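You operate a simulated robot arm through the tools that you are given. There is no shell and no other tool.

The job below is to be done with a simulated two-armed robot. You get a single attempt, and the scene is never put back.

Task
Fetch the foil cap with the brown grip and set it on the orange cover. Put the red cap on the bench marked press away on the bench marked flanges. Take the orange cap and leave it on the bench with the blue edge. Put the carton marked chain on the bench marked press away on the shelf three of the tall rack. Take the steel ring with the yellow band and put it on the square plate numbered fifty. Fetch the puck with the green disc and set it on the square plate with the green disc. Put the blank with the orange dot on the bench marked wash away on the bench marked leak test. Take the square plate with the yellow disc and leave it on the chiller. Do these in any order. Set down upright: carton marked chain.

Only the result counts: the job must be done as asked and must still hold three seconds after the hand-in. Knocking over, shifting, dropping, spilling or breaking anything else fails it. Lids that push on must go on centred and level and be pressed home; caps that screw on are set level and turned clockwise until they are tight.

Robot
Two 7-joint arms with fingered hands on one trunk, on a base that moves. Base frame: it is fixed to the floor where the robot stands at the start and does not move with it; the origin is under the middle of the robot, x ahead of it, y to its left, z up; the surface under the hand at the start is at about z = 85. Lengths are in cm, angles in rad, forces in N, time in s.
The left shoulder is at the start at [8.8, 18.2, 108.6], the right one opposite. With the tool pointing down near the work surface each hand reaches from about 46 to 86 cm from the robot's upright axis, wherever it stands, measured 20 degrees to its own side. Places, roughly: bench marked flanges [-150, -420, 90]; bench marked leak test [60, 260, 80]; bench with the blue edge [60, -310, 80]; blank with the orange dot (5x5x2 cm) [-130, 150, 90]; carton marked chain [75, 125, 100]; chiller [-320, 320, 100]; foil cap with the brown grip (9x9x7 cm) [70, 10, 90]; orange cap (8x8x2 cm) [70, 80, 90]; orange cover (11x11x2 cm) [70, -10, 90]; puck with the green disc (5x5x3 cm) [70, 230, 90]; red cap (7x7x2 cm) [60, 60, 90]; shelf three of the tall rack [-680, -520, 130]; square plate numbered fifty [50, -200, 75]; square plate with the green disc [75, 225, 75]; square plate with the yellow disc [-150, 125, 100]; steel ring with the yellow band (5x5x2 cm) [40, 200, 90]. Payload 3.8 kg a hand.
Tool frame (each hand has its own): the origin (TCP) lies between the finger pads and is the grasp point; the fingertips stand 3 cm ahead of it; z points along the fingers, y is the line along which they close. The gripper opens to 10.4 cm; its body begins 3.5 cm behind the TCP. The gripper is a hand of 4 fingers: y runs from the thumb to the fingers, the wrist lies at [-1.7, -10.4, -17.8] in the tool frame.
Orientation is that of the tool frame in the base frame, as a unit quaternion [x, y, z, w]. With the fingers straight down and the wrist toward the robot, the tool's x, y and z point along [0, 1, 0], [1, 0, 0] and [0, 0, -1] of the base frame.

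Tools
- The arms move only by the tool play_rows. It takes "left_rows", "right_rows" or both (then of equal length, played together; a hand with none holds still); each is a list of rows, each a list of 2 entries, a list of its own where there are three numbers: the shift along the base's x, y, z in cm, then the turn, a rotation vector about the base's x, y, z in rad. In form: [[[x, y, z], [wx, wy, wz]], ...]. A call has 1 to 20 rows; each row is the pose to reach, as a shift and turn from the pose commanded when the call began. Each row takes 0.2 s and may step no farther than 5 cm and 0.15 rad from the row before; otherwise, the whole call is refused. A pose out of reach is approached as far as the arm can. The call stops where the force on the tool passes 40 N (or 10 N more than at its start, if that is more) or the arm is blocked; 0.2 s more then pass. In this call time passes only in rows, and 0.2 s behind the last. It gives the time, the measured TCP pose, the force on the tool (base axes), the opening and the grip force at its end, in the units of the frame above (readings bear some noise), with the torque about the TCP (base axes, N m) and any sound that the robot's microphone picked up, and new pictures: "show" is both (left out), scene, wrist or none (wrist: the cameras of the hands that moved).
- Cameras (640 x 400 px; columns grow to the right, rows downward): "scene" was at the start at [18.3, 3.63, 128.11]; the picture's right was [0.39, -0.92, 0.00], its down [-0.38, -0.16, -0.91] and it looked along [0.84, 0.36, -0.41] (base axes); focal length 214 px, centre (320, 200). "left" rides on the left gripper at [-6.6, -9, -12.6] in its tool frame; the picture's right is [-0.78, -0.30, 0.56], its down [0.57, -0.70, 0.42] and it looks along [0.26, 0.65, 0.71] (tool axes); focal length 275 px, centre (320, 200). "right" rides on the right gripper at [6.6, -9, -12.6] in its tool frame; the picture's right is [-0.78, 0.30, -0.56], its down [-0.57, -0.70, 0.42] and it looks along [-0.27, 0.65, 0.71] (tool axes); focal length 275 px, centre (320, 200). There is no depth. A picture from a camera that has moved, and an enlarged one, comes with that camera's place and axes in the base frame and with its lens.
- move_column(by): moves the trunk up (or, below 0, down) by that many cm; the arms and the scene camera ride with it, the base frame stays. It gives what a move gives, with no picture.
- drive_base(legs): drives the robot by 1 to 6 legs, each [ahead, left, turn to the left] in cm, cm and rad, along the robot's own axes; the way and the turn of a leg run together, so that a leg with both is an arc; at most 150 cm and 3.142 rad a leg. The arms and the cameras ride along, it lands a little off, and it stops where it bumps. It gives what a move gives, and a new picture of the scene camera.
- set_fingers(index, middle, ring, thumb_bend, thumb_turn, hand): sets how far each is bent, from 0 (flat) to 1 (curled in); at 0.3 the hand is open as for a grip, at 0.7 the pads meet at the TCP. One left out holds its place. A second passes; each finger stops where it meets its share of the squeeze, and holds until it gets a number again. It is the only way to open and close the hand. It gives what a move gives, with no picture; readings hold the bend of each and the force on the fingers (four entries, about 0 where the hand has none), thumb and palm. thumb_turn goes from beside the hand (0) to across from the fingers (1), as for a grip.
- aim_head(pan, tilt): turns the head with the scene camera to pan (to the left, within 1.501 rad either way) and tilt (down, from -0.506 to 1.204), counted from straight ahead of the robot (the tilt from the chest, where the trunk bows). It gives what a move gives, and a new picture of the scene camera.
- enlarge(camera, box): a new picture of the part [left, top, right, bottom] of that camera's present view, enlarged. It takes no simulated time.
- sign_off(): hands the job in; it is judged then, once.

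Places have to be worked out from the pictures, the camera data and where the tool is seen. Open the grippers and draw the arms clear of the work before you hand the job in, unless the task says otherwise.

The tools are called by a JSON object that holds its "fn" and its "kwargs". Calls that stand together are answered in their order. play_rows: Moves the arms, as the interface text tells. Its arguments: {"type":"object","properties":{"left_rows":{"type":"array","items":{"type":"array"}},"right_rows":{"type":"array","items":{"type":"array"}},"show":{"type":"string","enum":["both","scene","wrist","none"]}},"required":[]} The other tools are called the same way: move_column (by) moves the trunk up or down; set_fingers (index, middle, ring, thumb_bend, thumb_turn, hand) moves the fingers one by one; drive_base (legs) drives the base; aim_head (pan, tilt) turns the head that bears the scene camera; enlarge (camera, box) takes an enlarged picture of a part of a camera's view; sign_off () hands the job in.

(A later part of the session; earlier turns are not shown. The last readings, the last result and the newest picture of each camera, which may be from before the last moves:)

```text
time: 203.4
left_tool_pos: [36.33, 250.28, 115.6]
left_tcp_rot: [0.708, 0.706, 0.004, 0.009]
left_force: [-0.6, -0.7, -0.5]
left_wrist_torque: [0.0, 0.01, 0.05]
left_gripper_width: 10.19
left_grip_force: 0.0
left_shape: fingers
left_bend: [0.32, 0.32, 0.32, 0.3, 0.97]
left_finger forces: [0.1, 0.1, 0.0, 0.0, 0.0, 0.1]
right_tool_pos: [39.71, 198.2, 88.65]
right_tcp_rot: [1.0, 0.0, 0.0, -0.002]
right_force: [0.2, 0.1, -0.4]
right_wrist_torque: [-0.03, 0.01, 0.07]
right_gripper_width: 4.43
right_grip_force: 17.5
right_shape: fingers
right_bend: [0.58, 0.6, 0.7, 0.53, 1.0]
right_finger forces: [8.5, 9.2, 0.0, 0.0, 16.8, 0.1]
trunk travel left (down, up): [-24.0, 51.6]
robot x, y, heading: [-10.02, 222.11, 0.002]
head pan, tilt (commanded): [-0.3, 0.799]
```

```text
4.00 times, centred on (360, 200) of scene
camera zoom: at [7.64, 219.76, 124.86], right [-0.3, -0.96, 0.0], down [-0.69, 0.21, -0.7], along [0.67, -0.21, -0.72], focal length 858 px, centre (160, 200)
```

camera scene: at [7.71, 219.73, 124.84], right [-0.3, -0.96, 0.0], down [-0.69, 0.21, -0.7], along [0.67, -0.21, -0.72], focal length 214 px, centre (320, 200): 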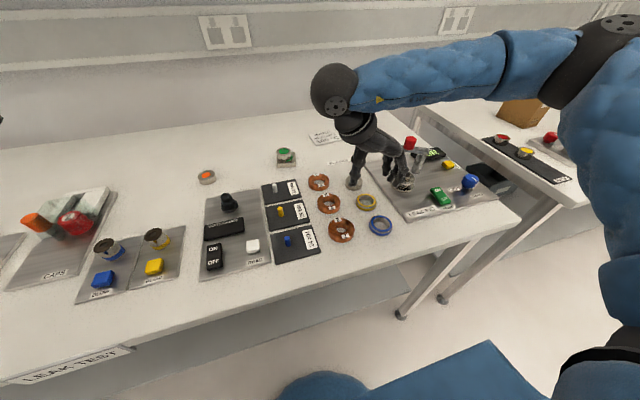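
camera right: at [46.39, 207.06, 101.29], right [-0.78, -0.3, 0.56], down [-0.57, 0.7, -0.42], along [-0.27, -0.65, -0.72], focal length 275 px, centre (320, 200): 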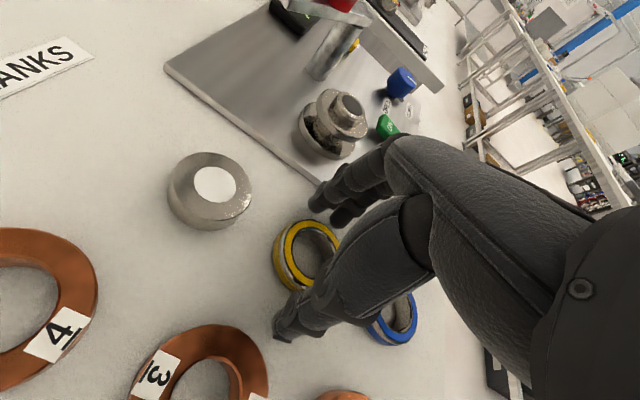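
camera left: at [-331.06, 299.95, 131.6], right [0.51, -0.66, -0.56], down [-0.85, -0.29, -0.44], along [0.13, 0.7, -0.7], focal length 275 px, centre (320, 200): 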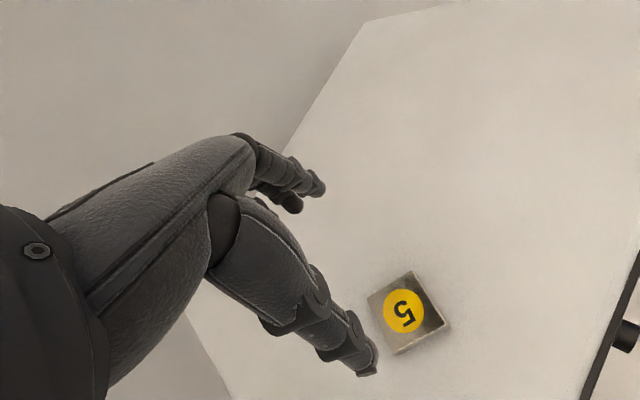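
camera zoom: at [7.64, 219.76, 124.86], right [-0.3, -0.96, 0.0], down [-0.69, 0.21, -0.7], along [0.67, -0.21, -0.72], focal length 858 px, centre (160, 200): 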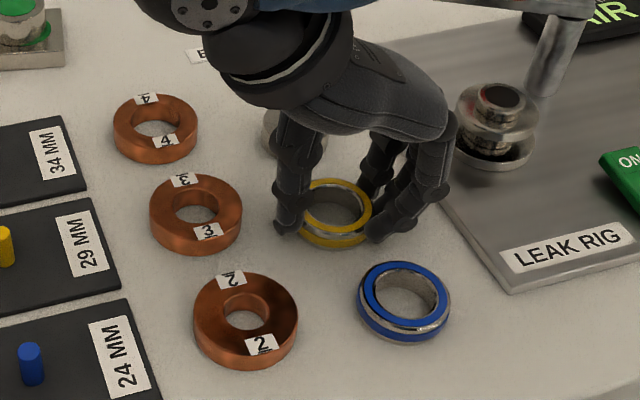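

Gripped at 17 N. Lifting straight up and checking.

{"fn": "play_rows", "kwargs": {"right_rows": [[[0, 0, 1], [0, 0, 0]], [[0, 0, 4], [0, 0, 0]], [[0, 0, 8.5], [0, 0, 0]], [[0, 0, 13], [0, 0, 0]], [[0, 0, 17.5], [0, 0, 0]], [[0, 0, 22], [0, 0, 0]]]}}

```text
time: 204.8
left_tool_pos: [36.25, 250.34, 115.56]
left_tcp_rot: [0.708, 0.706, 0.005, 0.008]
left_force: [0.3, -0.1, -0.6]
left_wrist_torque: [-0.02, -0.04, -0.01]
left_gripper_width: 10.15
left_grip_force: 0.0
left_shape: fingers
left_bend: [0.32, 0.32, 0.32, 0.3, 0.97]
left_finger forces: [0.0, 0.0, 0.0, 0.1, 0.0, 0.0]
right_tool_pos: [40.0, 198.19, 110.77]
right_tcp_rot: [1.0, 0.0, -0.001, -0.001]
right_force: [0.3, 0.4, -1.2]
right_wrist_torque: [-0.01, -0.04, -0.01]
right_gripper_width: 4.43
right_grip_force: 17.6
right_shape: fingers
right_bend: [0.59, 0.6, 0.7, 0.53, 1.0]
right_finger forces: [8.5, 8.9, 0.0, 0.0, 16.9, 0.0]
trunk travel left (down, up): [-24.0, 51.6]
robot x, y, heading: [-9.87, 222.03, 0.003]
head pan, tilt (commanded): [-0.3, 0.799]
camera scene: at [7.56, 219.81, 124.88], right [-0.3, -0.96, 0.0], down [-0.68, 0.21, -0.7], along [0.67, -0.21, -0.72], focal length 214 px, centre (320, 200)
camera right: at [46.65, 207.11, 123.31], right [-0.77, -0.3, 0.56], down [-0.57, 0.7, -0.42], along [-0.27, -0.65, -0.71], focal length 275 px, centre (320, 200)
```

scene: 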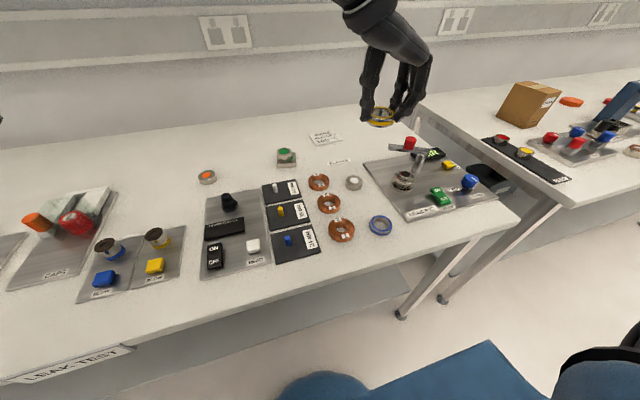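
right: 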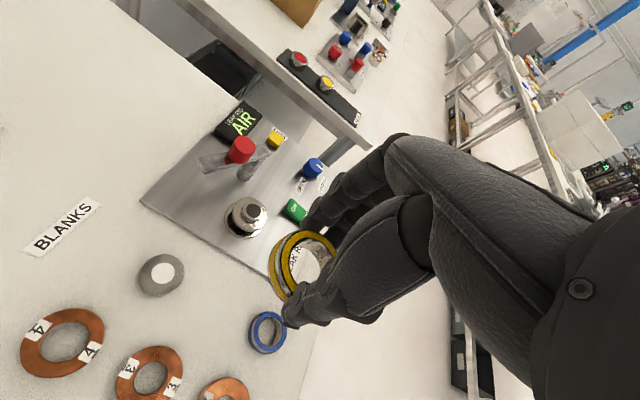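

Ring secured. Rotating the hand back and tucking it to a travel pose.

{"fn": "play_rows", "kwargs": {"right_rows": [[[-0.5, 1.5, 0.6], [0, 0, 0.143]], [[-1, 3, 1.2], [0, 0, 0.286]], [[-1.5, 4.5, 1.8], [0, 0, 0.429]], [[-2, 6, 2.4], [0, 0, 0.571]], [[-2.5, 7.5, 3], [0, 0, 0.714]], [[-3, 9, 3.6], [0, 0, 0.857]], [[-3.5, 10.5, 4.2], [0, 0, 1.0]], [[-4, 12, 4.8], [0, 0, 1.143]], [[-4.5, 13.5, 5.4], [0, 0, 1.286]], [[-5, 15, 6], [0, 0, 1.429]], [[-5.5, 16.5, 6.6], [0, 0, 1.571]]], "show": "none"}}

```text
time: 207.2
left_tool_pos: [36.28, 250.46, 115.66]
left_tcp_rot: [0.707, 0.707, 0.004, 0.008]
left_force: [0.4, -0.2, 0.3]
left_wrist_torque: [0.01, 0.01, 0.04]
left_gripper_width: 10.19
left_grip_force: 0.1
left_shape: fingers
left_bend: [0.32, 0.32, 0.32, 0.3, 0.97]
left_finger forces: [0.1, 0.0, 0.0, 0.1, 0.0, 0.1]
right_tool_pos: [34.36, 214.72, 117.38]
right_tcp_rot: [0.707, 0.707, -0.001, 0.0]
right_force: [-0.6, -0.2, -0.8]
right_wrist_torque: [-0.01, 0.0, 0.03]
right_gripper_width: 4.43
right_grip_force: 17.4
right_shape: fingers
right_bend: [0.59, 0.6, 0.7, 0.53, 1.0]
right_finger forces: [8.6, 8.8, 0.1, 0.1, 16.9, 0.0]
trunk travel left (down, up): [-24.0, 51.6]
robot x, y, heading: [-9.82, 222.26, 0.002]
head pan, tilt (commanded): [-0.3, 0.799]
```

Now heading for the press bench: back off from the leak bench, then strafe right toward y≈58.

{"fn": "drive_base", "kwargs": {"legs": [[-13, 0, 0], [0, -82, 0]]}}

```text
time: 212.5
left_tool_pos: [23.26, 167.57, 115.68]
left_tcp_rot: [0.708, 0.706, 0.004, 0.008]
left_force: [-0.4, -0.3, -0.9]
left_wrist_torque: [0.03, -0.02, 0.05]
left_gripper_width: 10.19
left_grip_force: 0.0
left_shape: fingers
left_bend: [0.32, 0.32, 0.32, 0.3, 0.97]
left_finger forces: [0.0, 0.0, 0.0, 0.0, 0.1, 0.0]
right_tool_pos: [21.18, 131.9, 117.44]
right_tcp_rot: [0.708, 0.706, -0.001, -0.002]
right_force: [0.6, -0.3, -1.5]
right_wrist_torque: [0.0, -0.02, -0.03]
right_gripper_width: 4.43
right_grip_force: 17.3
right_shape: fingers
right_bend: [0.59, 0.6, 0.7, 0.53, 1.0]
right_finger forces: [8.6, 8.7, 0.0, 0.0, 16.7, 0.1]
trunk travel left (down, up): [-24.0, 51.6]
robot x, y, heading: [-22.96, 139.87, -0.005]
head pan, tilt (commanded): [-0.3, 0.799]
camera scene: at [-5.46, 137.06, 124.85], right [-0.3, -0.95, 0.0], down [-0.68, 0.21, -0.7], along [0.67, -0.21, -0.72], focal length 214 px, centre (320, 200)
```

scene: 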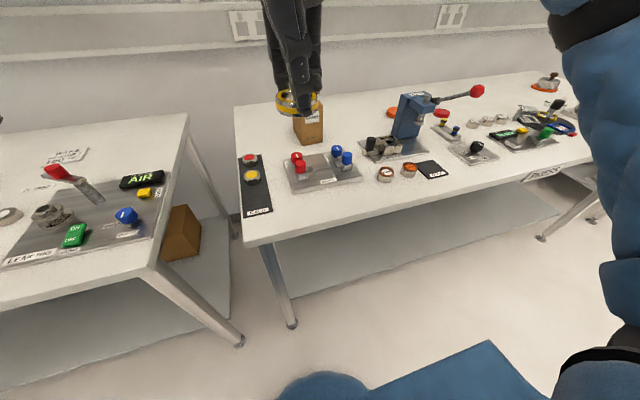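

Continuing right to y≈58.

{"fn": "drive_base", "kwargs": {"legs": [[0, -82, 0]]}}

{"fn": "aim_head", "kwargs": {"pan": 0.3, "tilt": 0.6}}

```text
time: 217.0
left_tool_pos: [22.96, 83.51, 115.58]
left_tcp_rot: [0.713, 0.701, 0.004, 0.008]
left_force: [-0.6, 0.0, -1.1]
left_wrist_torque: [0.0, -0.02, 0.03]
left_gripper_width: 10.19
left_grip_force: 0.1
left_shape: fingers
left_bend: [0.32, 0.32, 0.32, 0.3, 0.97]
left_finger forces: [0.0, 0.0, 0.0, 0.0, 0.0, 0.0]
right_tool_pos: [20.46, 47.84, 117.45]
right_tcp_rot: [0.713, 0.701, -0.002, 0.0]
right_force: [0.3, 0.4, -1.3]
right_wrist_torque: [0.03, 0.0, 0.01]
right_gripper_width: 4.43
right_grip_force: 16.6
right_shape: fingers
right_bend: [0.59, 0.6, 0.7, 0.53, 1.0]
right_finger forces: [8.6, 8.7, 0.0, 0.0, 16.9, 0.0]
trunk travel left (down, up): [-24.0, 51.6]
robot x, y, heading: [-23.75, 56.15, -0.015]
head pan, tilt (commanded): [-0.3, 0.799]
camera scene: at [-6.16, 53.3, 124.85], right [-0.31, -0.95, 0.0], down [-0.68, 0.22, -0.7], along [0.66, -0.22, -0.72], focal length 214 px, centre (320, 200)
```

scene: 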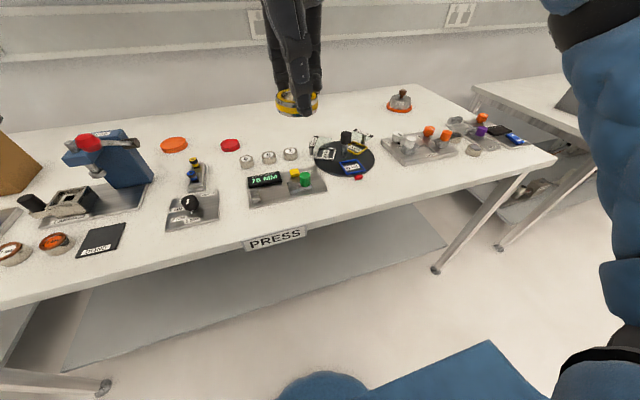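

```text
time: 218.0
left_tool_pos: [23.09, 83.56, 115.61]
left_tcp_rot: [0.713, 0.701, 0.004, 0.008]
left_force: [0.1, 0.4, -0.6]
left_wrist_torque: [0.02, -0.02, -0.03]
left_gripper_width: 10.17
left_grip_force: 0.1
left_shape: fingers
left_bend: [0.32, 0.32, 0.32, 0.3, 0.97]
left_finger forces: [0.0, 0.0, 0.0, 0.0, 0.0, 0.0]
right_tool_pos: [20.33, 48.01, 117.49]
right_tcp_rot: [0.712, 0.702, -0.002, -0.001]
right_force: [0.9, 1.5, -1.7]
right_wrist_torque: [-0.02, -0.05, -0.01]
right_gripper_width: 4.42
right_grip_force: 16.8
right_shape: fingers
right_bend: [0.59, 0.6, 0.7, 0.53, 1.0]
right_finger forces: [8.6, 8.7, 0.0, 0.0, 16.8, 0.0]
trunk travel left (down, up): [-24.0, 51.6]
robot x, y, heading: [-23.56, 56.17, -0.011]
head pan, tilt (commanded): [0.3, 0.6]
camera scene: at [-5.34, 58.33, 126.54], right [0.28, -0.96, 0.0], down [-0.54, -0.16, -0.82], along [0.79, 0.23, -0.57], focal length 214 px, centre (320, 200)
```

scene: 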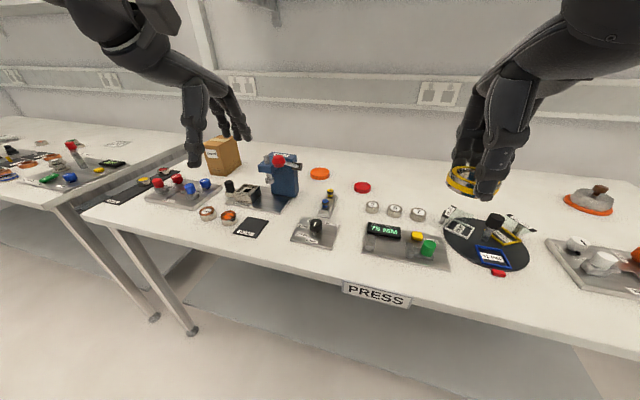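

At the bench marked PRESS. Orange cap at about (68, 80), red cap at about (62, 62). Driving forward 24 cm.

{"fn": "drive_base", "kwargs": {"legs": [[24, 0, 0.013]]}}

{"fn": "aim_head", "kwargs": {"pan": 0.15, "tilt": 0.65}}

```text
time: 219.8
left_tool_pos: [46.75, 83.78, 115.46]
left_tcp_rot: [0.709, 0.705, 0.004, 0.008]
left_force: [1.0, -0.2, 0.8]
left_wrist_torque: [0.02, -0.02, 0.0]
left_gripper_width: 10.2
left_grip_force: 0.0
left_shape: fingers
left_bend: [0.32, 0.32, 0.32, 0.3, 0.97]
left_finger forces: [0.1, 0.0, 0.0, 0.1, 0.0, 0.0]
right_tool_pos: [44.66, 48.17, 117.34]
right_tcp_rot: [0.708, 0.706, -0.002, 0.0]
right_force: [-1.1, 0.8, -1.2]
right_wrist_torque: [-0.01, 0.02, -0.02]
right_gripper_width: 4.42
right_grip_force: 17.2
right_shape: fingers
right_bend: [0.59, 0.6, 0.7, 0.53, 1.0]
right_finger forces: [8.6, 8.7, 0.1, 0.0, 16.8, 0.0]
trunk travel left (down, up): [-24.0, 51.6]
robot x, y, heading: [0.43, 55.69, -0.002]
head pan, tilt (commanded): [0.3, 0.6]
camera scene: at [18.78, 58.33, 126.52], right [0.29, -0.96, 0.0], down [-0.54, -0.17, -0.82], along [0.79, 0.24, -0.57], focal length 214 px, centre (320, 200)
```

scene: 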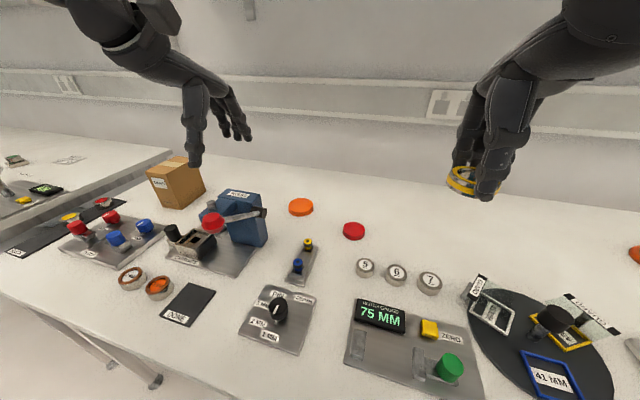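

```text
time: 220.5
left_tool_pos: [46.7, 83.89, 115.61]
left_tcp_rot: [0.709, 0.705, 0.004, 0.007]
left_force: [0.3, -0.3, 0.7]
left_wrist_torque: [0.03, 0.02, 0.01]
left_gripper_width: 10.18
left_grip_force: 0.1
left_shape: fingers
left_bend: [0.32, 0.32, 0.32, 0.3, 0.97]
left_finger forces: [0.0, 0.1, 0.1, 0.0, 0.0, 0.0]
right_tool_pos: [44.52, 48.19, 117.52]
right_tcp_rot: [0.709, 0.706, -0.002, -0.001]
right_force: [0.0, 0.9, -1.3]
right_wrist_torque: [-0.01, 0.0, -0.01]
right_gripper_width: 4.43
right_grip_force: 17.4
right_shape: fingers
right_bend: [0.59, 0.6, 0.7, 0.53, 1.0]
right_finger forces: [8.6, 8.7, 0.0, 0.0, 16.9, 0.0]
trunk travel left (down, up): [-24.0, 51.6]
robot x, y, heading: [0.81, 55.58, -0.003]
head pan, tilt (commanded): [0.15, 0.649]
camera scene: at [18.79, 57.02, 126.12], right [0.15, -0.99, 0.0], down [-0.6, -0.09, -0.8], along [0.79, 0.12, -0.6], focal length 214 px, centre (320, 200)
```

scene: 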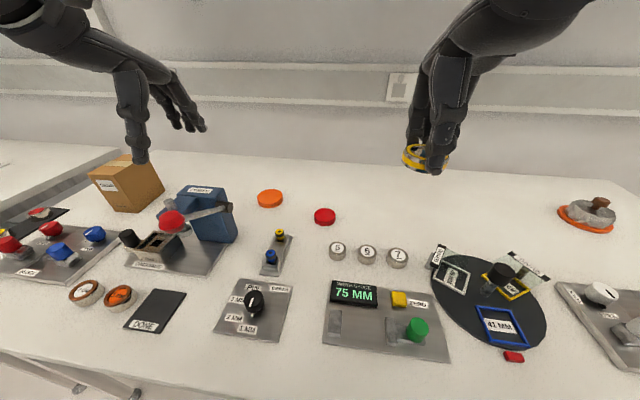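

Orange cap at (70.5, 80.8); the press body stands close at (52–60, 83+, up to z≈98), so I'll stay high while reaching over and yaw the left hand +0.45 rad to swing its wrist away from the press.

{"fn": "play_rows", "kwargs": {"left_rows": [[[3.5, -1, 0], [0.001, 0.003, 0.07]], [[7, -2, 0], [0.002, 0.006, 0.14]], [[10.5, -2.5, 0], [0.003, 0.009, 0.21]], [[14, -3, 0], [0.004, 0.012, 0.28]], [[17.5, -3.1, 0], [0.005, 0.015, 0.35]], [[21, -3.1, 0], [0.005, 0.016, 0.42]], [[23.8, -3.1, 0], [0.005, 0.016, 0.45]], [[23.8, -3.1, -4], [0.005, 0.016, 0.45]], [[23.8, -3.1, -8], [0.005, 0.016, 0.45]]]}}

```text
time: 222.5
left_tool_pos: [69.53, 82.62, 109.68]
left_tcp_rot: [0.533, 0.846, 0.004, 0.0]
left_force: [-0.8, 0.5, -0.4]
left_wrist_torque: [0.0, -0.01, -0.03]
left_gripper_width: 10.2
left_grip_force: 0.1
left_shape: fingers
left_bend: [0.32, 0.32, 0.32, 0.3, 0.97]
left_finger forces: [0.0, 0.0, 0.0, 0.0, 0.1, 0.0]
left hand out of reach, approached as far as the arm can: row 6, 7, 8, 9
right_tool_pos: [44.41, 48.19, 117.43]
right_tcp_rot: [0.709, 0.706, -0.001, 0.001]
right_force: [0.6, 0.0, -1.2]
right_wrist_torque: [-0.04, -0.01, -0.02]
right_gripper_width: 4.4
right_grip_force: 17.8
right_shape: fingers
right_bend: [0.59, 0.6, 0.7, 0.53, 1.0]
right_finger forces: [8.6, 8.7, 0.1, 0.0, 17.0, 0.1]
trunk travel left (down, up): [-24.0, 51.6]
robot x, y, heading: [0.3, 55.62, -0.007]
head pan, tilt (commanded): [0.15, 0.649]
camera scene: at [18.73, 57.0, 126.13], right [0.15, -0.99, 0.0], down [-0.6, -0.09, -0.8], along [0.79, 0.12, -0.6], focal length 214 px, centre (320, 200)
camera left: at [64.17, 72.68, 122.22], right [0.07, -0.83, -0.56], down [-0.88, 0.22, -0.43], along [0.47, 0.52, -0.71], focal length 275 px, centre (320, 200)
```

scene: 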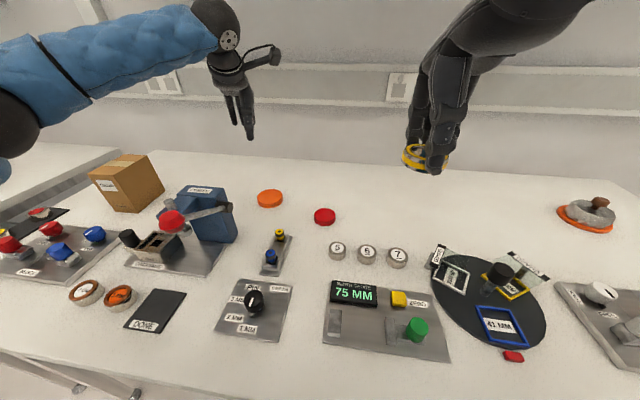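
left: 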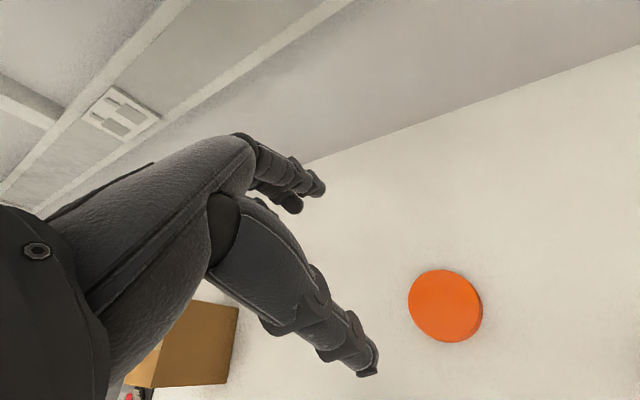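

At the reach edge again; I'll shift the base 3 cm forward and 3 cm right, carrying the hand with it.

{"fn": "drive_base", "kwargs": {"legs": [[3, -3, 0]]}}

{"fn": "play_rows", "kwargs": {"left_rows": [[[-1.5, 0.3, -3], [0, 0, 0]], [[-2.7, 0.6, -6.5], [0, 0, 0]], [[-2.7, 0.6, -10.5], [0, 0, 0]]]}}

```text
time: 223.4
left_tool_pos: [72.65, 79.43, 109.57]
left_tcp_rot: [0.534, 0.845, 0.003, -0.002]
left_force: [1.0, -1.0, -1.3]
left_wrist_torque: [0.02, 0.03, -0.02]
left_gripper_width: 10.2
left_grip_force: 0.0
left_shape: fingers
left_bend: [0.32, 0.32, 0.32, 0.3, 0.97]
left_finger forces: [0.1, 0.0, 0.0, 0.0, 0.1, 0.0]
right_tool_pos: [47.57, 45.0, 117.47]
right_tcp_rot: [0.709, 0.705, -0.002, -0.002]
right_force: [1.1, -1.5, -1.9]
right_wrist_torque: [0.04, 0.02, 0.0]
right_gripper_width: 4.43
right_grip_force: 17.5
right_shape: fingers
right_bend: [0.59, 0.6, 0.7, 0.53, 1.0]
right_finger forces: [8.7, 8.8, 0.0, 0.0, 16.8, 0.0]
trunk travel left (down, up): [-24.0, 51.6]
robot x, y, heading: [3.39, 52.66, -0.003]
head pan, tilt (commanded): [0.15, 0.649]
camera scene: at [21.87, 53.75, 126.08], right [0.15, -0.99, 0.0], down [-0.6, -0.09, -0.8], along [0.79, 0.12, -0.61], focal length 214 px, centre (320, 200)
```

scene: 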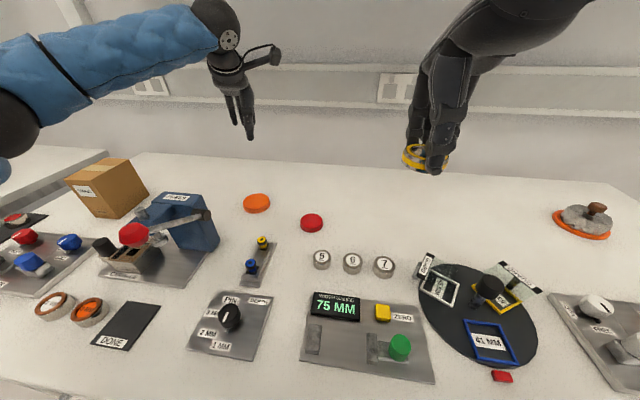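

```text
time: 224.2
left_tool_pos: [69.95, 79.95, 98.97]
left_tcp_rot: [0.533, 0.846, 0.002, 0.0]
left_force: [1.3, -0.6, -0.3]
left_wrist_torque: [0.02, 0.04, -0.03]
left_gripper_width: 10.18
left_grip_force: 0.0
left_shape: fingers
left_bend: [0.32, 0.32, 0.32, 0.3, 0.97]
left_finger forces: [0.0, 0.0, 0.0, 0.0, 0.0, 0.0]
right_tool_pos: [47.55, 45.11, 117.4]
right_tcp_rot: [0.708, 0.706, -0.001, -0.001]
right_force: [0.0, -0.1, -2.1]
right_wrist_torque: [0.0, 0.01, -0.01]
right_gripper_width: 4.41
right_grip_force: 17.2
right_shape: fingers
right_bend: [0.59, 0.6, 0.7, 0.53, 1.0]
right_finger forces: [8.6, 8.6, 0.1, 0.0, 16.8, 0.0]
trunk travel left (down, up): [-24.0, 51.6]
robot x, y, heading: [3.63, 52.81, -0.005]
head pan, tilt (commanded): [0.15, 0.649]
camera scene: at [21.78, 53.9, 126.1], right [0.15, -0.99, 0.0], down [-0.6, -0.09, -0.8], along [0.79, 0.12, -0.61], focal length 214 px, centre (320, 200)
camera left: at [64.52, 70.07, 111.6], right [0.07, -0.83, -0.56], down [-0.88, 0.22, -0.43], along [0.47, 0.52, -0.71], focal length 275 px, centre (320, 200)
```

scene: 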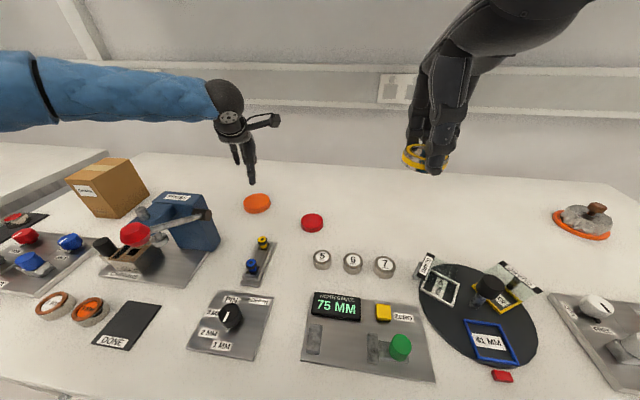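
left: 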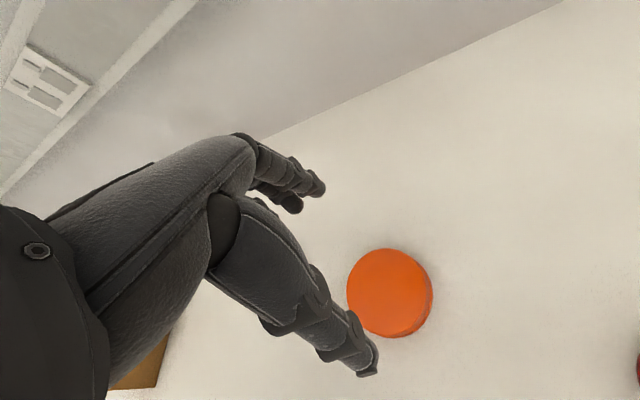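

Cap centre (69.7, 79.95), 7.9 cm across, directly under the hand. Lowering to grasp height.

{"fn": "set_fingers", "kwargs": {"hand": "left", "index": 0.29, "middle": 0.29, "ring": 0.29, "thumb_bend": 0.29}}

{"fn": "play_rows", "kwargs": {"left_rows": [[[-0.2, 0, -3.5], [0, 0, 0]], [[-0.2, 0, -7], [0, 0, 0]], [[-0.2, 0, -9.5], [0, 0, 0]], [[-0.2, 0, -10.4], [0, 0, 0]]]}}

{"fn": "enlarge", "kwargs": {"camera": "left", "box": [200, 150, 440, 320]}}

```text
time: 225.2
left_tool_pos: [69.93, 80.02, 99.2]
left_tcp_rot: [0.534, 0.846, 0.002, -0.001]
left_force: [-0.2, -0.8, 0.9]
left_wrist_torque: [0.0, 0.02, 0.01]
left_gripper_width: 10.87
left_grip_force: 0.0
left_shape: fingers
left_bend: [0.28, 0.28, 0.28, 0.28, 0.97]
left_finger forces: [0.0, 0.0, 0.0, 0.0, 0.0, 0.0]
right_tool_pos: [47.56, 45.2, 117.44]
right_tcp_rot: [0.708, 0.706, -0.002, 0.0]
right_force: [-0.5, -0.4, -1.3]
right_wrist_torque: [0.03, -0.03, 0.02]
right_gripper_width: 4.41
right_grip_force: 16.8
right_shape: fingers
right_bend: [0.59, 0.6, 0.7, 0.53, 1.0]
right_finger forces: [8.6, 8.7, 0.0, 0.0, 16.9, 0.0]
trunk travel left (down, up): [-24.0, 51.6]
robot x, y, heading: [3.4, 52.97, -0.004]
head pan, tilt (commanded): [0.15, 0.649]
```

```text
time: 226.2
left_tool_pos: [69.5, 80.05, 88.74]
left_tcp_rot: [0.534, 0.845, 0.002, 0.0]
left_force: [-0.1, 0.1, -0.1]
left_wrist_torque: [-0.04, 0.0, -0.01]
left_gripper_width: 10.91
left_grip_force: 0.0
left_shape: fingers
left_bend: [0.28, 0.28, 0.28, 0.28, 0.97]
left_finger forces: [0.0, 0.1, 0.0, 0.0, 0.0, 0.0]
right_tool_pos: [47.44, 45.18, 117.32]
right_tcp_rot: [0.708, 0.706, -0.002, -0.001]
right_force: [-0.4, -0.1, -1.4]
right_wrist_torque: [0.0, -0.02, 0.0]
right_gripper_width: 4.43
right_grip_force: 17.0
right_shape: fingers
right_bend: [0.59, 0.6, 0.7, 0.53, 1.0]
right_finger forces: [8.6, 8.7, 0.0, 0.0, 16.8, 0.1]
trunk travel left (down, up): [-24.0, 51.6]
robot x, y, heading: [3.32, 52.37, -0.004]
head pan, tilt (commanded): [0.15, 0.649]
camera scene: at [21.73, 53.92, 126.11], right [0.15, -0.99, 0.0], down [-0.6, -0.09, -0.8], along [0.79, 0.12, -0.6], focal length 214 px, centre (320, 200)
camera left: at [64.18, 70.13, 101.23], right [0.07, -0.83, -0.56], down [-0.88, 0.22, -0.43], along [0.47, 0.52, -0.71], focal length 275 px, centre (320, 200)
```

scene: 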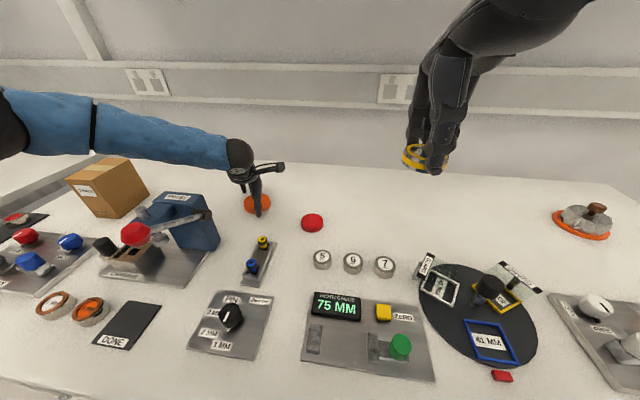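
left: 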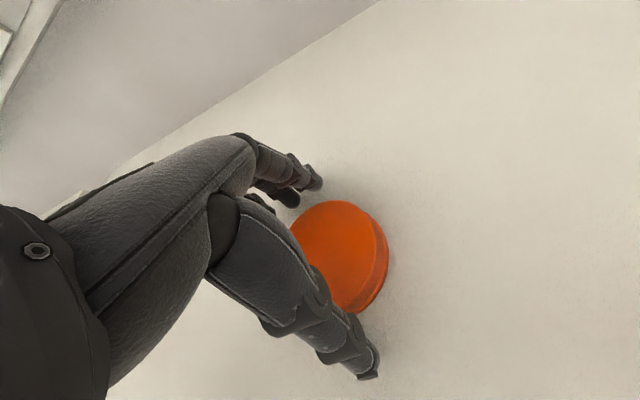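

```text
2.35 times, centred on (320, 235) of left
camera zoom: at [64.18, 70.13, 101.23], right [0.07, -0.83, -0.56], down [-0.88, 0.22, -0.43], along [0.47, 0.52, -0.71], focal length 648 px, centre (320, 118)
```

zoom: 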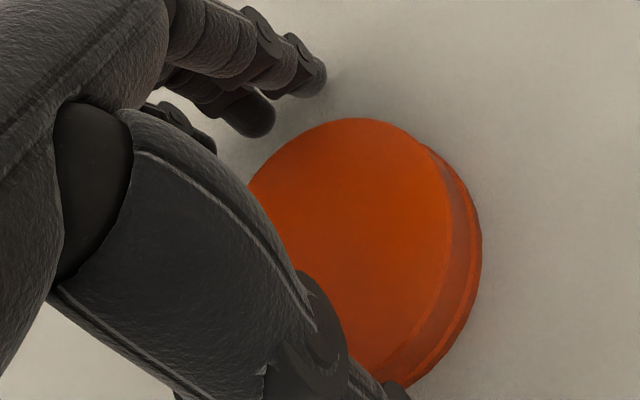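

The cap is between thumb and fingers. Closing the left hand.

{"fn": "set_fingers", "kwargs": {"hand": "left", "index": 0.7, "middle": 0.7, "ring": 0.7, "thumb_bend": 0.7}}

{"fn": "enlarge", "kwargs": {"camera": "left", "box": [200, 150, 440, 320]}}

```text
time: 227.2
left_tool_pos: [69.65, 79.94, 88.67]
left_tcp_rot: [0.534, 0.845, 0.003, -0.001]
left_force: [0.3, -0.7, 1.1]
left_wrist_torque: [0.04, 0.04, 0.01]
left_gripper_width: 7.43
left_grip_force: 25.2
left_shape: fingers
left_bend: [0.53, 0.55, 0.62, 0.36, 0.99]
left_finger forces: [9.5, 9.1, 9.3, 0.0, 22.0, 0.0]
right_tool_pos: [47.44, 45.18, 117.53]
right_tcp_rot: [0.708, 0.706, -0.002, 0.0]
right_force: [0.0, -0.8, -0.8]
right_wrist_torque: [0.0, -0.02, -0.04]
right_gripper_width: 4.42
right_grip_force: 17.3
right_shape: fingers
right_bend: [0.59, 0.6, 0.7, 0.53, 1.0]
right_finger forces: [8.6, 8.6, 0.0, 0.0, 16.8, 0.0]
trunk travel left (down, up): [-24.0, 51.6]
robot x, y, heading: [3.15, 52.85, -0.003]
head pan, tilt (commanded): [0.15, 0.649]
```

```text
2.35 times, centred on (320, 235) of left
camera zoom: at [64.18, 70.12, 101.26], right [0.07, -0.83, -0.56], down [-0.88, 0.22, -0.43], along [0.47, 0.52, -0.71], focal length 648 px, centre (320, 118)
```

zoom: 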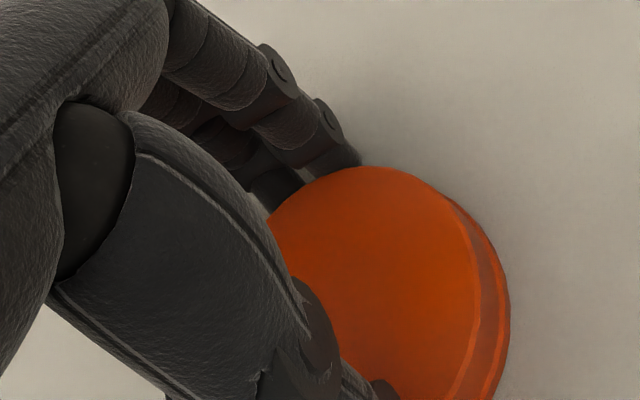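

Firm grip with all three fingers and thumb. Lifting straight up, then retracting and unwinding the yaw.

{"fn": "play_rows", "kwargs": {"left_rows": [[[0, 0, 1], [0, 0, 0]], [[0, 0, 4], [0, 0, 0]], [[0, 0, 8.5], [0, 0, 0]], [[0, 0, 13], [0, 0, 0]], [[0, 0, 17.5], [0, 0, 0]], [[0, 0, 22], [0, 0, 0]], [[-1, 0, 25.5], [0, 0, 0]], [[-5, 0, 26], [0, 0, -0.1]], [[-9, 0, 26], [0, 0, -0.2]], [[-13, 0, 26], [0, 0, -0.3]], [[-17, 0, 26], [0, 0, -0.4]], [[-20.5, 0, 26], [0, 0, -0.45]]]}}

```text
time: 229.8
left_tool_pos: [49.36, 80.02, 114.74]
left_tcp_rot: [0.71, 0.705, 0.003, 0.0]
left_force: [0.7, 0.2, -0.6]
left_wrist_torque: [0.0, -0.01, 0.03]
left_gripper_width: 7.42
left_grip_force: 24.7
left_shape: fingers
left_bend: [0.53, 0.55, 0.62, 0.36, 0.99]
left_finger forces: [9.4, 9.0, 9.0, 0.0, 21.9, 0.0]
right_tool_pos: [47.37, 45.15, 117.37]
right_tcp_rot: [0.708, 0.706, -0.001, -0.001]
right_force: [-0.3, -0.7, -1.6]
right_wrist_torque: [-0.03, -0.01, -0.02]
right_gripper_width: 4.39
right_grip_force: 16.9
right_shape: fingers
right_bend: [0.59, 0.6, 0.7, 0.53, 1.0]
right_finger forces: [8.6, 8.8, 0.1, 0.1, 16.8, 0.0]
trunk travel left (down, up): [-24.0, 51.6]
robot x, y, heading: [3.18, 52.75, -0.002]
head pan, tilt (commanded): [0.15, 0.649]
camera scene: at [21.64, 53.94, 126.13], right [0.15, -0.99, 0.0], down [-0.6, -0.09, -0.8], along [0.79, 0.12, -0.6], focal length 214 px, centre (320, 200)
camera left: at [40.16, 73.42, 127.29], right [-0.3, -0.77, -0.56], down [-0.7, 0.58, -0.43], along [0.65, 0.26, -0.71], focal length 275 px, centre (320, 200)
```

scene: 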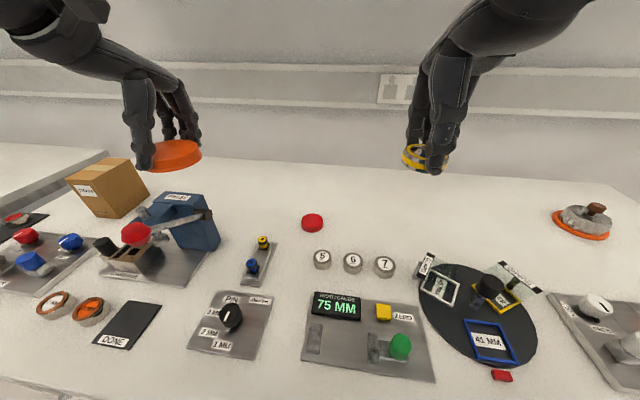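
left: 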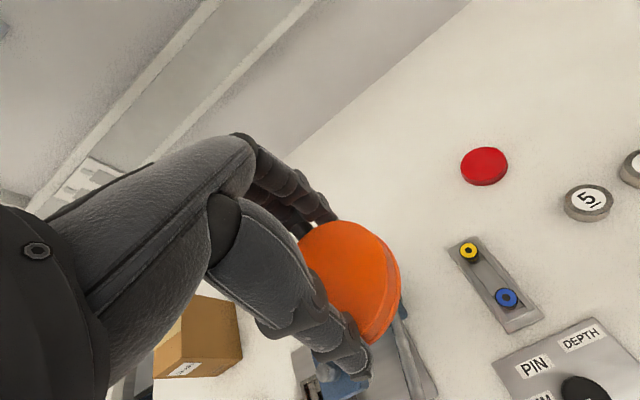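

Both parts held. Backing into the aisle and driving right toward the next benches.

{"fn": "drive_base", "kwargs": {"legs": [[-33, 0, 0], [0, -130, 0]]}}

{"fn": "aim_head", "kwargs": {"pan": -0.4, "tilt": 0.5}}

```text
time: 238.0
left_tool_pos: [16.28, -48.63, 114.75]
left_tcp_rot: [0.71, 0.704, 0.002, 0.0]
left_force: [-0.9, -0.2, -0.7]
left_wrist_torque: [-0.01, -0.02, 0.02]
left_gripper_width: 7.39
left_grip_force: 24.6
left_shape: fingers
left_bend: [0.53, 0.55, 0.62, 0.36, 0.99]
left_finger forces: [9.4, 8.9, 8.9, 0.0, 21.8, 0.0]
right_tool_pos: [14.15, -83.61, 117.48]
right_tcp_rot: [0.709, 0.706, -0.001, -0.001]
right_force: [1.2, 0.2, -2.0]
right_wrist_torque: [0.01, 0.01, -0.01]
right_gripper_width: 4.38
right_grip_force: 16.6
right_shape: fingers
right_bend: [0.59, 0.6, 0.7, 0.53, 1.0]
right_finger forces: [8.6, 8.8, 0.1, 0.1, 16.8, 0.1]
trunk travel left (down, up): [-24.0, 51.6]
robot x, y, heading: [-30.04, -75.58, -0.007]
head pan, tilt (commanded): [0.15, 0.649]
camera scene: at [-11.51, -74.72, 126.11], right [0.14, -0.99, 0.0], down [-0.6, -0.09, -0.8], along [0.79, 0.12, -0.6], focal length 214 px, centre (320, 200)
```

scene: 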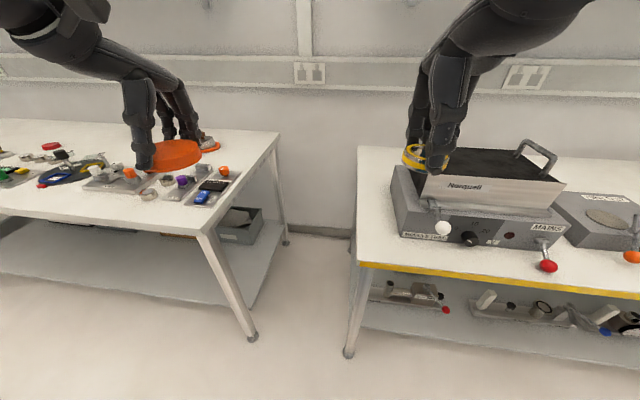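

```text
time: 239.0
left_tool_pos: [16.34, -48.64, 114.78]
left_tcp_rot: [0.709, 0.705, 0.003, 0.0]
left_force: [-0.2, 0.6, 0.6]
left_wrist_torque: [0.01, 0.0, -0.04]
left_gripper_width: 7.44
left_grip_force: 24.8
left_shape: fingers
left_bend: [0.53, 0.55, 0.62, 0.36, 0.99]
left_finger forces: [9.4, 8.9, 9.1, 0.0, 21.9, 0.0]
right_tool_pos: [14.12, -83.49, 117.38]
right_tcp_rot: [0.708, 0.706, -0.002, -0.001]
right_force: [0.0, -1.0, -1.4]
right_wrist_torque: [0.04, -0.03, 0.01]
right_gripper_width: 4.41
right_grip_force: 16.9
right_shape: fingers
right_bend: [0.59, 0.6, 0.7, 0.53, 1.0]
right_finger forces: [8.5, 8.7, 0.0, 0.0, 16.8, 0.0]
trunk travel left (down, up): [-24.0, 51.6]
robot x, y, heading: [-30.06, -76.07, -0.007]
head pan, tilt (commanded): [-0.4, 0.499]
camera scene: at [-11.73, -79.52, 127.45], right [-0.39, -0.92, 0.0], down [-0.44, 0.19, -0.88], along [0.81, -0.34, -0.48], focal length 214 px, centre (320, 200)
```

scene: 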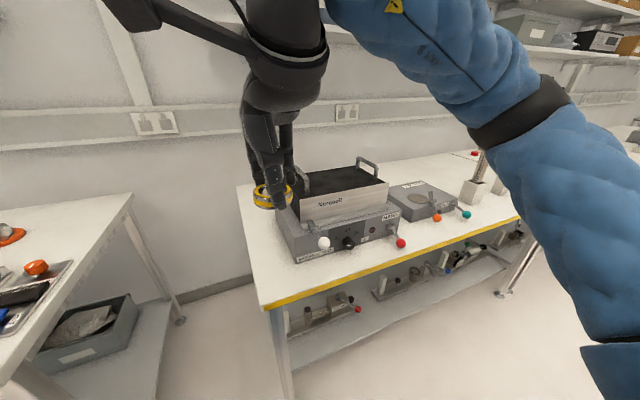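

The next bench has a yellow edge. Continuing right another 110 cm.

{"fn": "drive_base", "kwargs": {"legs": [[0, -110, 0]]}}

{"fn": "aim_head", "kwargs": {"pan": -0.2, "tilt": 0.6}}

```text
time: 244.7
left_tool_pos: [15.62, -161.63, 114.77]
left_tcp_rot: [0.712, 0.702, 0.002, 0.001]
left_force: [-0.3, 0.4, -1.1]
left_wrist_torque: [0.04, 0.01, 0.0]
left_gripper_width: 7.42
left_grip_force: 24.6
left_shape: fingers
left_bend: [0.53, 0.55, 0.62, 0.36, 0.99]
left_finger forces: [9.4, 8.9, 9.0, 0.1, 21.9, 0.1]
right_tool_pos: [13.08, -196.54, 117.47]
right_tcp_rot: [0.712, 0.702, -0.001, -0.001]
right_force: [-0.6, 0.3, -1.9]
right_wrist_torque: [0.03, 0.0, -0.01]
right_gripper_width: 4.38
right_grip_force: 16.7
right_shape: fingers
right_bend: [0.59, 0.6, 0.7, 0.53, 1.0]
right_finger forces: [8.6, 8.7, 0.2, 0.1, 16.8, 0.0]
trunk travel left (down, up): [-24.0, 51.6]
robot x, y, heading: [-30.91, -188.55, -0.009]
head pan, tilt (commanded): [-0.4, 0.499]
camera scene: at [-12.72, -192.32, 127.45], right [-0.4, -0.92, 0.0], down [-0.44, 0.19, -0.88], along [0.8, -0.35, -0.48], focal length 214 px, centre (320, 200)
```

scene: 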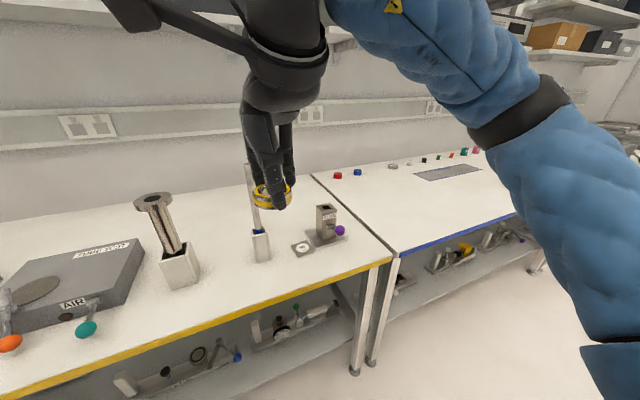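

```text
time: 245.5
left_tool_pos: [15.57, -161.59, 114.69]
left_tcp_rot: [0.712, 0.703, 0.003, 0.0]
left_force: [0.3, -0.9, -0.7]
left_wrist_torque: [0.02, 0.03, 0.02]
left_gripper_width: 7.42
left_grip_force: 24.5
left_shape: fingers
left_bend: [0.53, 0.55, 0.62, 0.36, 0.99]
left_finger forces: [9.5, 9.0, 9.0, 0.0, 22.0, 0.0]
right_tool_pos: [13.15, -196.6, 117.48]
right_tcp_rot: [0.712, 0.702, -0.001, -0.001]
right_force: [0.5, 0.3, -1.4]
right_wrist_torque: [-0.02, -0.01, 0.0]
right_gripper_width: 4.4
right_grip_force: 17.5
right_shape: fingers
right_bend: [0.59, 0.6, 0.7, 0.53, 1.0]
right_finger forces: [8.6, 8.7, 0.0, 0.0, 16.9, 0.0]
trunk travel left (down, up): [-24.0, 51.6]
robot x, y, heading: [-30.76, -188.26, -0.013]
head pan, tilt (commanded): [-0.201, 0.6]
camera scene: at [-12.42, -190.52, 126.55], right [-0.21, -0.98, 0.0], down [-0.55, 0.12, -0.83], along [0.81, -0.18, -0.56], focal length 214 px, centre (320, 200)
```

scene: 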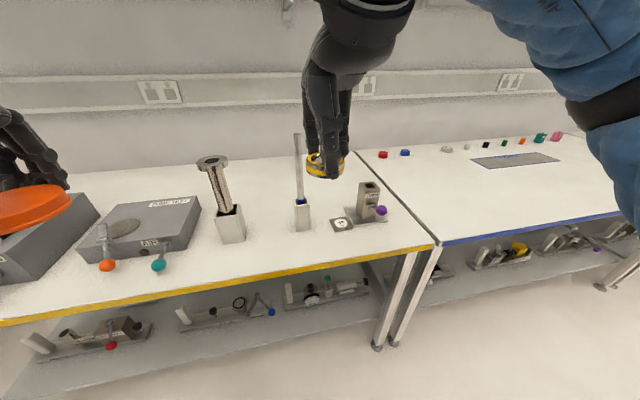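

I can see a small square plate beside the purple-knobbed block, and the blue-edged bench beyond. Enlarging it.

{"fn": "enlarge", "kwargs": {"camera": "scene", "box": [270, 170, 430, 270]}}

{"fn": "enlarge", "kwargs": {"camera": "right", "box": [0, 0, 640, 400]}}

```text
4.00 times, centred on (350, 220) of scene
camera zoom: at [-12.42, -190.52, 126.55], right [-0.21, -0.98, 0.0], down [-0.55, 0.12, -0.83], along [0.81, -0.18, -0.56], focal length 858 px, centre (200, 120)
```

zoom: 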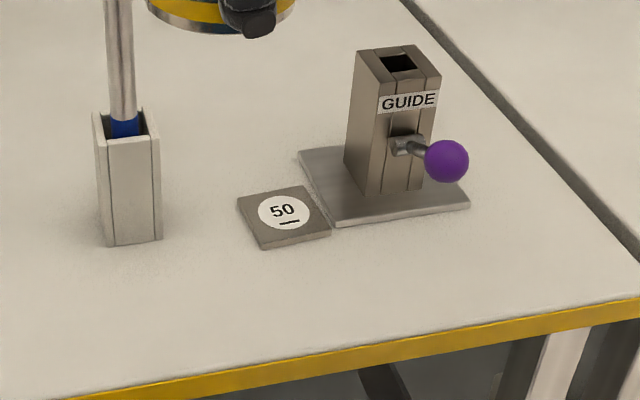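

```text
1.00 times, centred on (320, 200) of right (not enlarged: the box is as wide or as high as the picture)
camera zoom: at [4.4, -189.75, 129.93], right [0.29, -0.78, 0.56], down [-0.71, -0.56, -0.42], along [0.64, -0.27, -0.72], focal length 275 px, centre (320, 200)
```

zoom: 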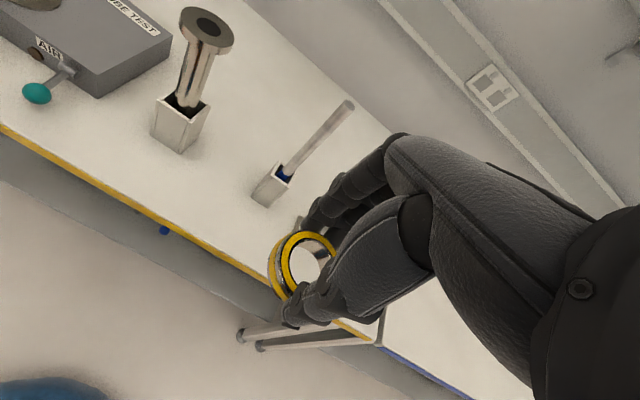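

The plate numbered 50 sits at about (36, -208), left of the GUIDE block, on the yellow-edged bench (surface near z≈83). I'll shift right 12 and forward 17 so the right hand is near it.

{"fn": "drive_base", "kwargs": {"legs": [[0, -12, 0.011], [17, 0, 0]]}}

{"fn": "aim_head", "kwargs": {"pan": -0.2, "tilt": 0.85}}

{"fn": "enlarge", "kwargs": {"camera": "right", "box": [0, 0, 640, 400]}}

```text
time: 247.8
left_tool_pos: [32.59, -173.08, 114.72]
left_tcp_rot: [0.71, 0.705, 0.002, 0.0]
left_force: [0.1, 0.6, -0.6]
left_wrist_torque: [0.01, -0.01, 0.07]
left_gripper_width: 7.43
left_grip_force: 24.7
left_shape: fingers
left_bend: [0.53, 0.55, 0.62, 0.36, 0.99]
left_finger forces: [9.4, 9.0, 9.0, 0.1, 21.9, 0.1]
right_tool_pos: [30.53, -208.07, 117.34]
right_tcp_rot: [0.71, 0.705, -0.003, -0.002]
right_force: [1.0, -0.1, -0.7]
right_wrist_torque: [0.02, 0.03, 0.01]
right_gripper_width: 4.41
right_grip_force: 17.3
right_shape: fingers
right_bend: [0.59, 0.6, 0.7, 0.53, 1.0]
right_finger forces: [8.6, 8.8, 0.1, 0.0, 16.8, 0.1]
trunk travel left (down, up): [-24.0, 51.6]
robot x, y, heading: [-13.99, -200.54, -0.005]
head pan, tilt (commanded): [-0.201, 0.6]
camera scene: at [4.88, -202.29, 126.52], right [-0.21, -0.98, 0.0], down [-0.55, 0.12, -0.82], along [0.81, -0.17, -0.57], focal length 214 px, centre (320, 200)
```

scene: 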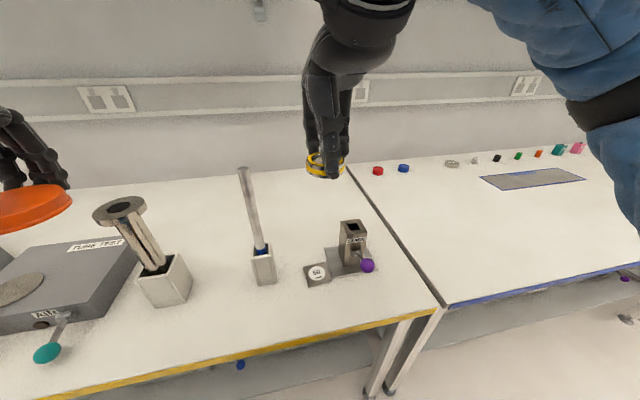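

```text
time: 248.5
left_tool_pos: [32.52, -173.2, 114.64]
left_tcp_rot: [0.71, 0.704, 0.002, 0.001]
left_force: [-0.7, 0.1, -0.4]
left_wrist_torque: [-0.01, 0.0, 0.02]
left_gripper_width: 7.42
left_grip_force: 24.7
left_shape: fingers
left_bend: [0.53, 0.55, 0.62, 0.36, 0.99]
left_finger forces: [9.4, 8.9, 9.1, 0.1, 21.9, 0.1]
right_tool_pos: [30.41, -208.07, 117.47]
right_tcp_rot: [0.71, 0.705, -0.002, -0.001]
right_force: [-0.4, -0.2, -1.6]
right_wrist_torque: [0.02, -0.03, 0.02]
right_gripper_width: 4.43
right_grip_force: 16.7
right_shape: fingers
right_bend: [0.59, 0.6, 0.7, 0.53, 1.0]
right_finger forces: [8.6, 8.7, 0.1, 0.1, 16.9, 0.0]
trunk travel left (down, up): [-24.0, 51.6]
robot x, y, heading: [-13.85, -200.22, -0.006]
head pan, tilt (commanded): [-0.201, 0.85]
camera scene: at [3.75, -202.09, 124.46], right [-0.21, -0.98, 0.0], down [-0.74, 0.15, -0.66], along [0.65, -0.14, -0.75], focal length 214 px, centre (320, 200)
```

scene: 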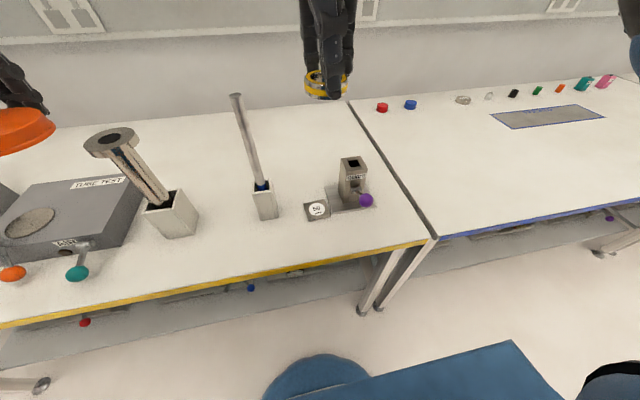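

```text
1.00 times, centred on (320, 200) of right (not enlarged: the box is as wide or as high as the picture)
camera zoom: at [21.56, -201.43, 129.93], right [0.29, -0.78, 0.56], down [-0.71, -0.57, -0.42], along [0.64, -0.27, -0.72], focal length 275 px, centre (320, 200)
```

zoom: 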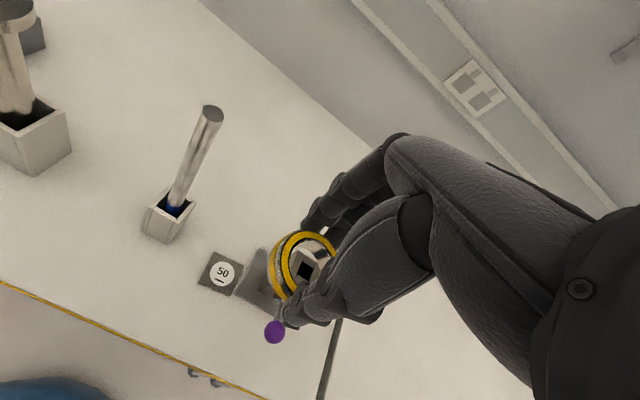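

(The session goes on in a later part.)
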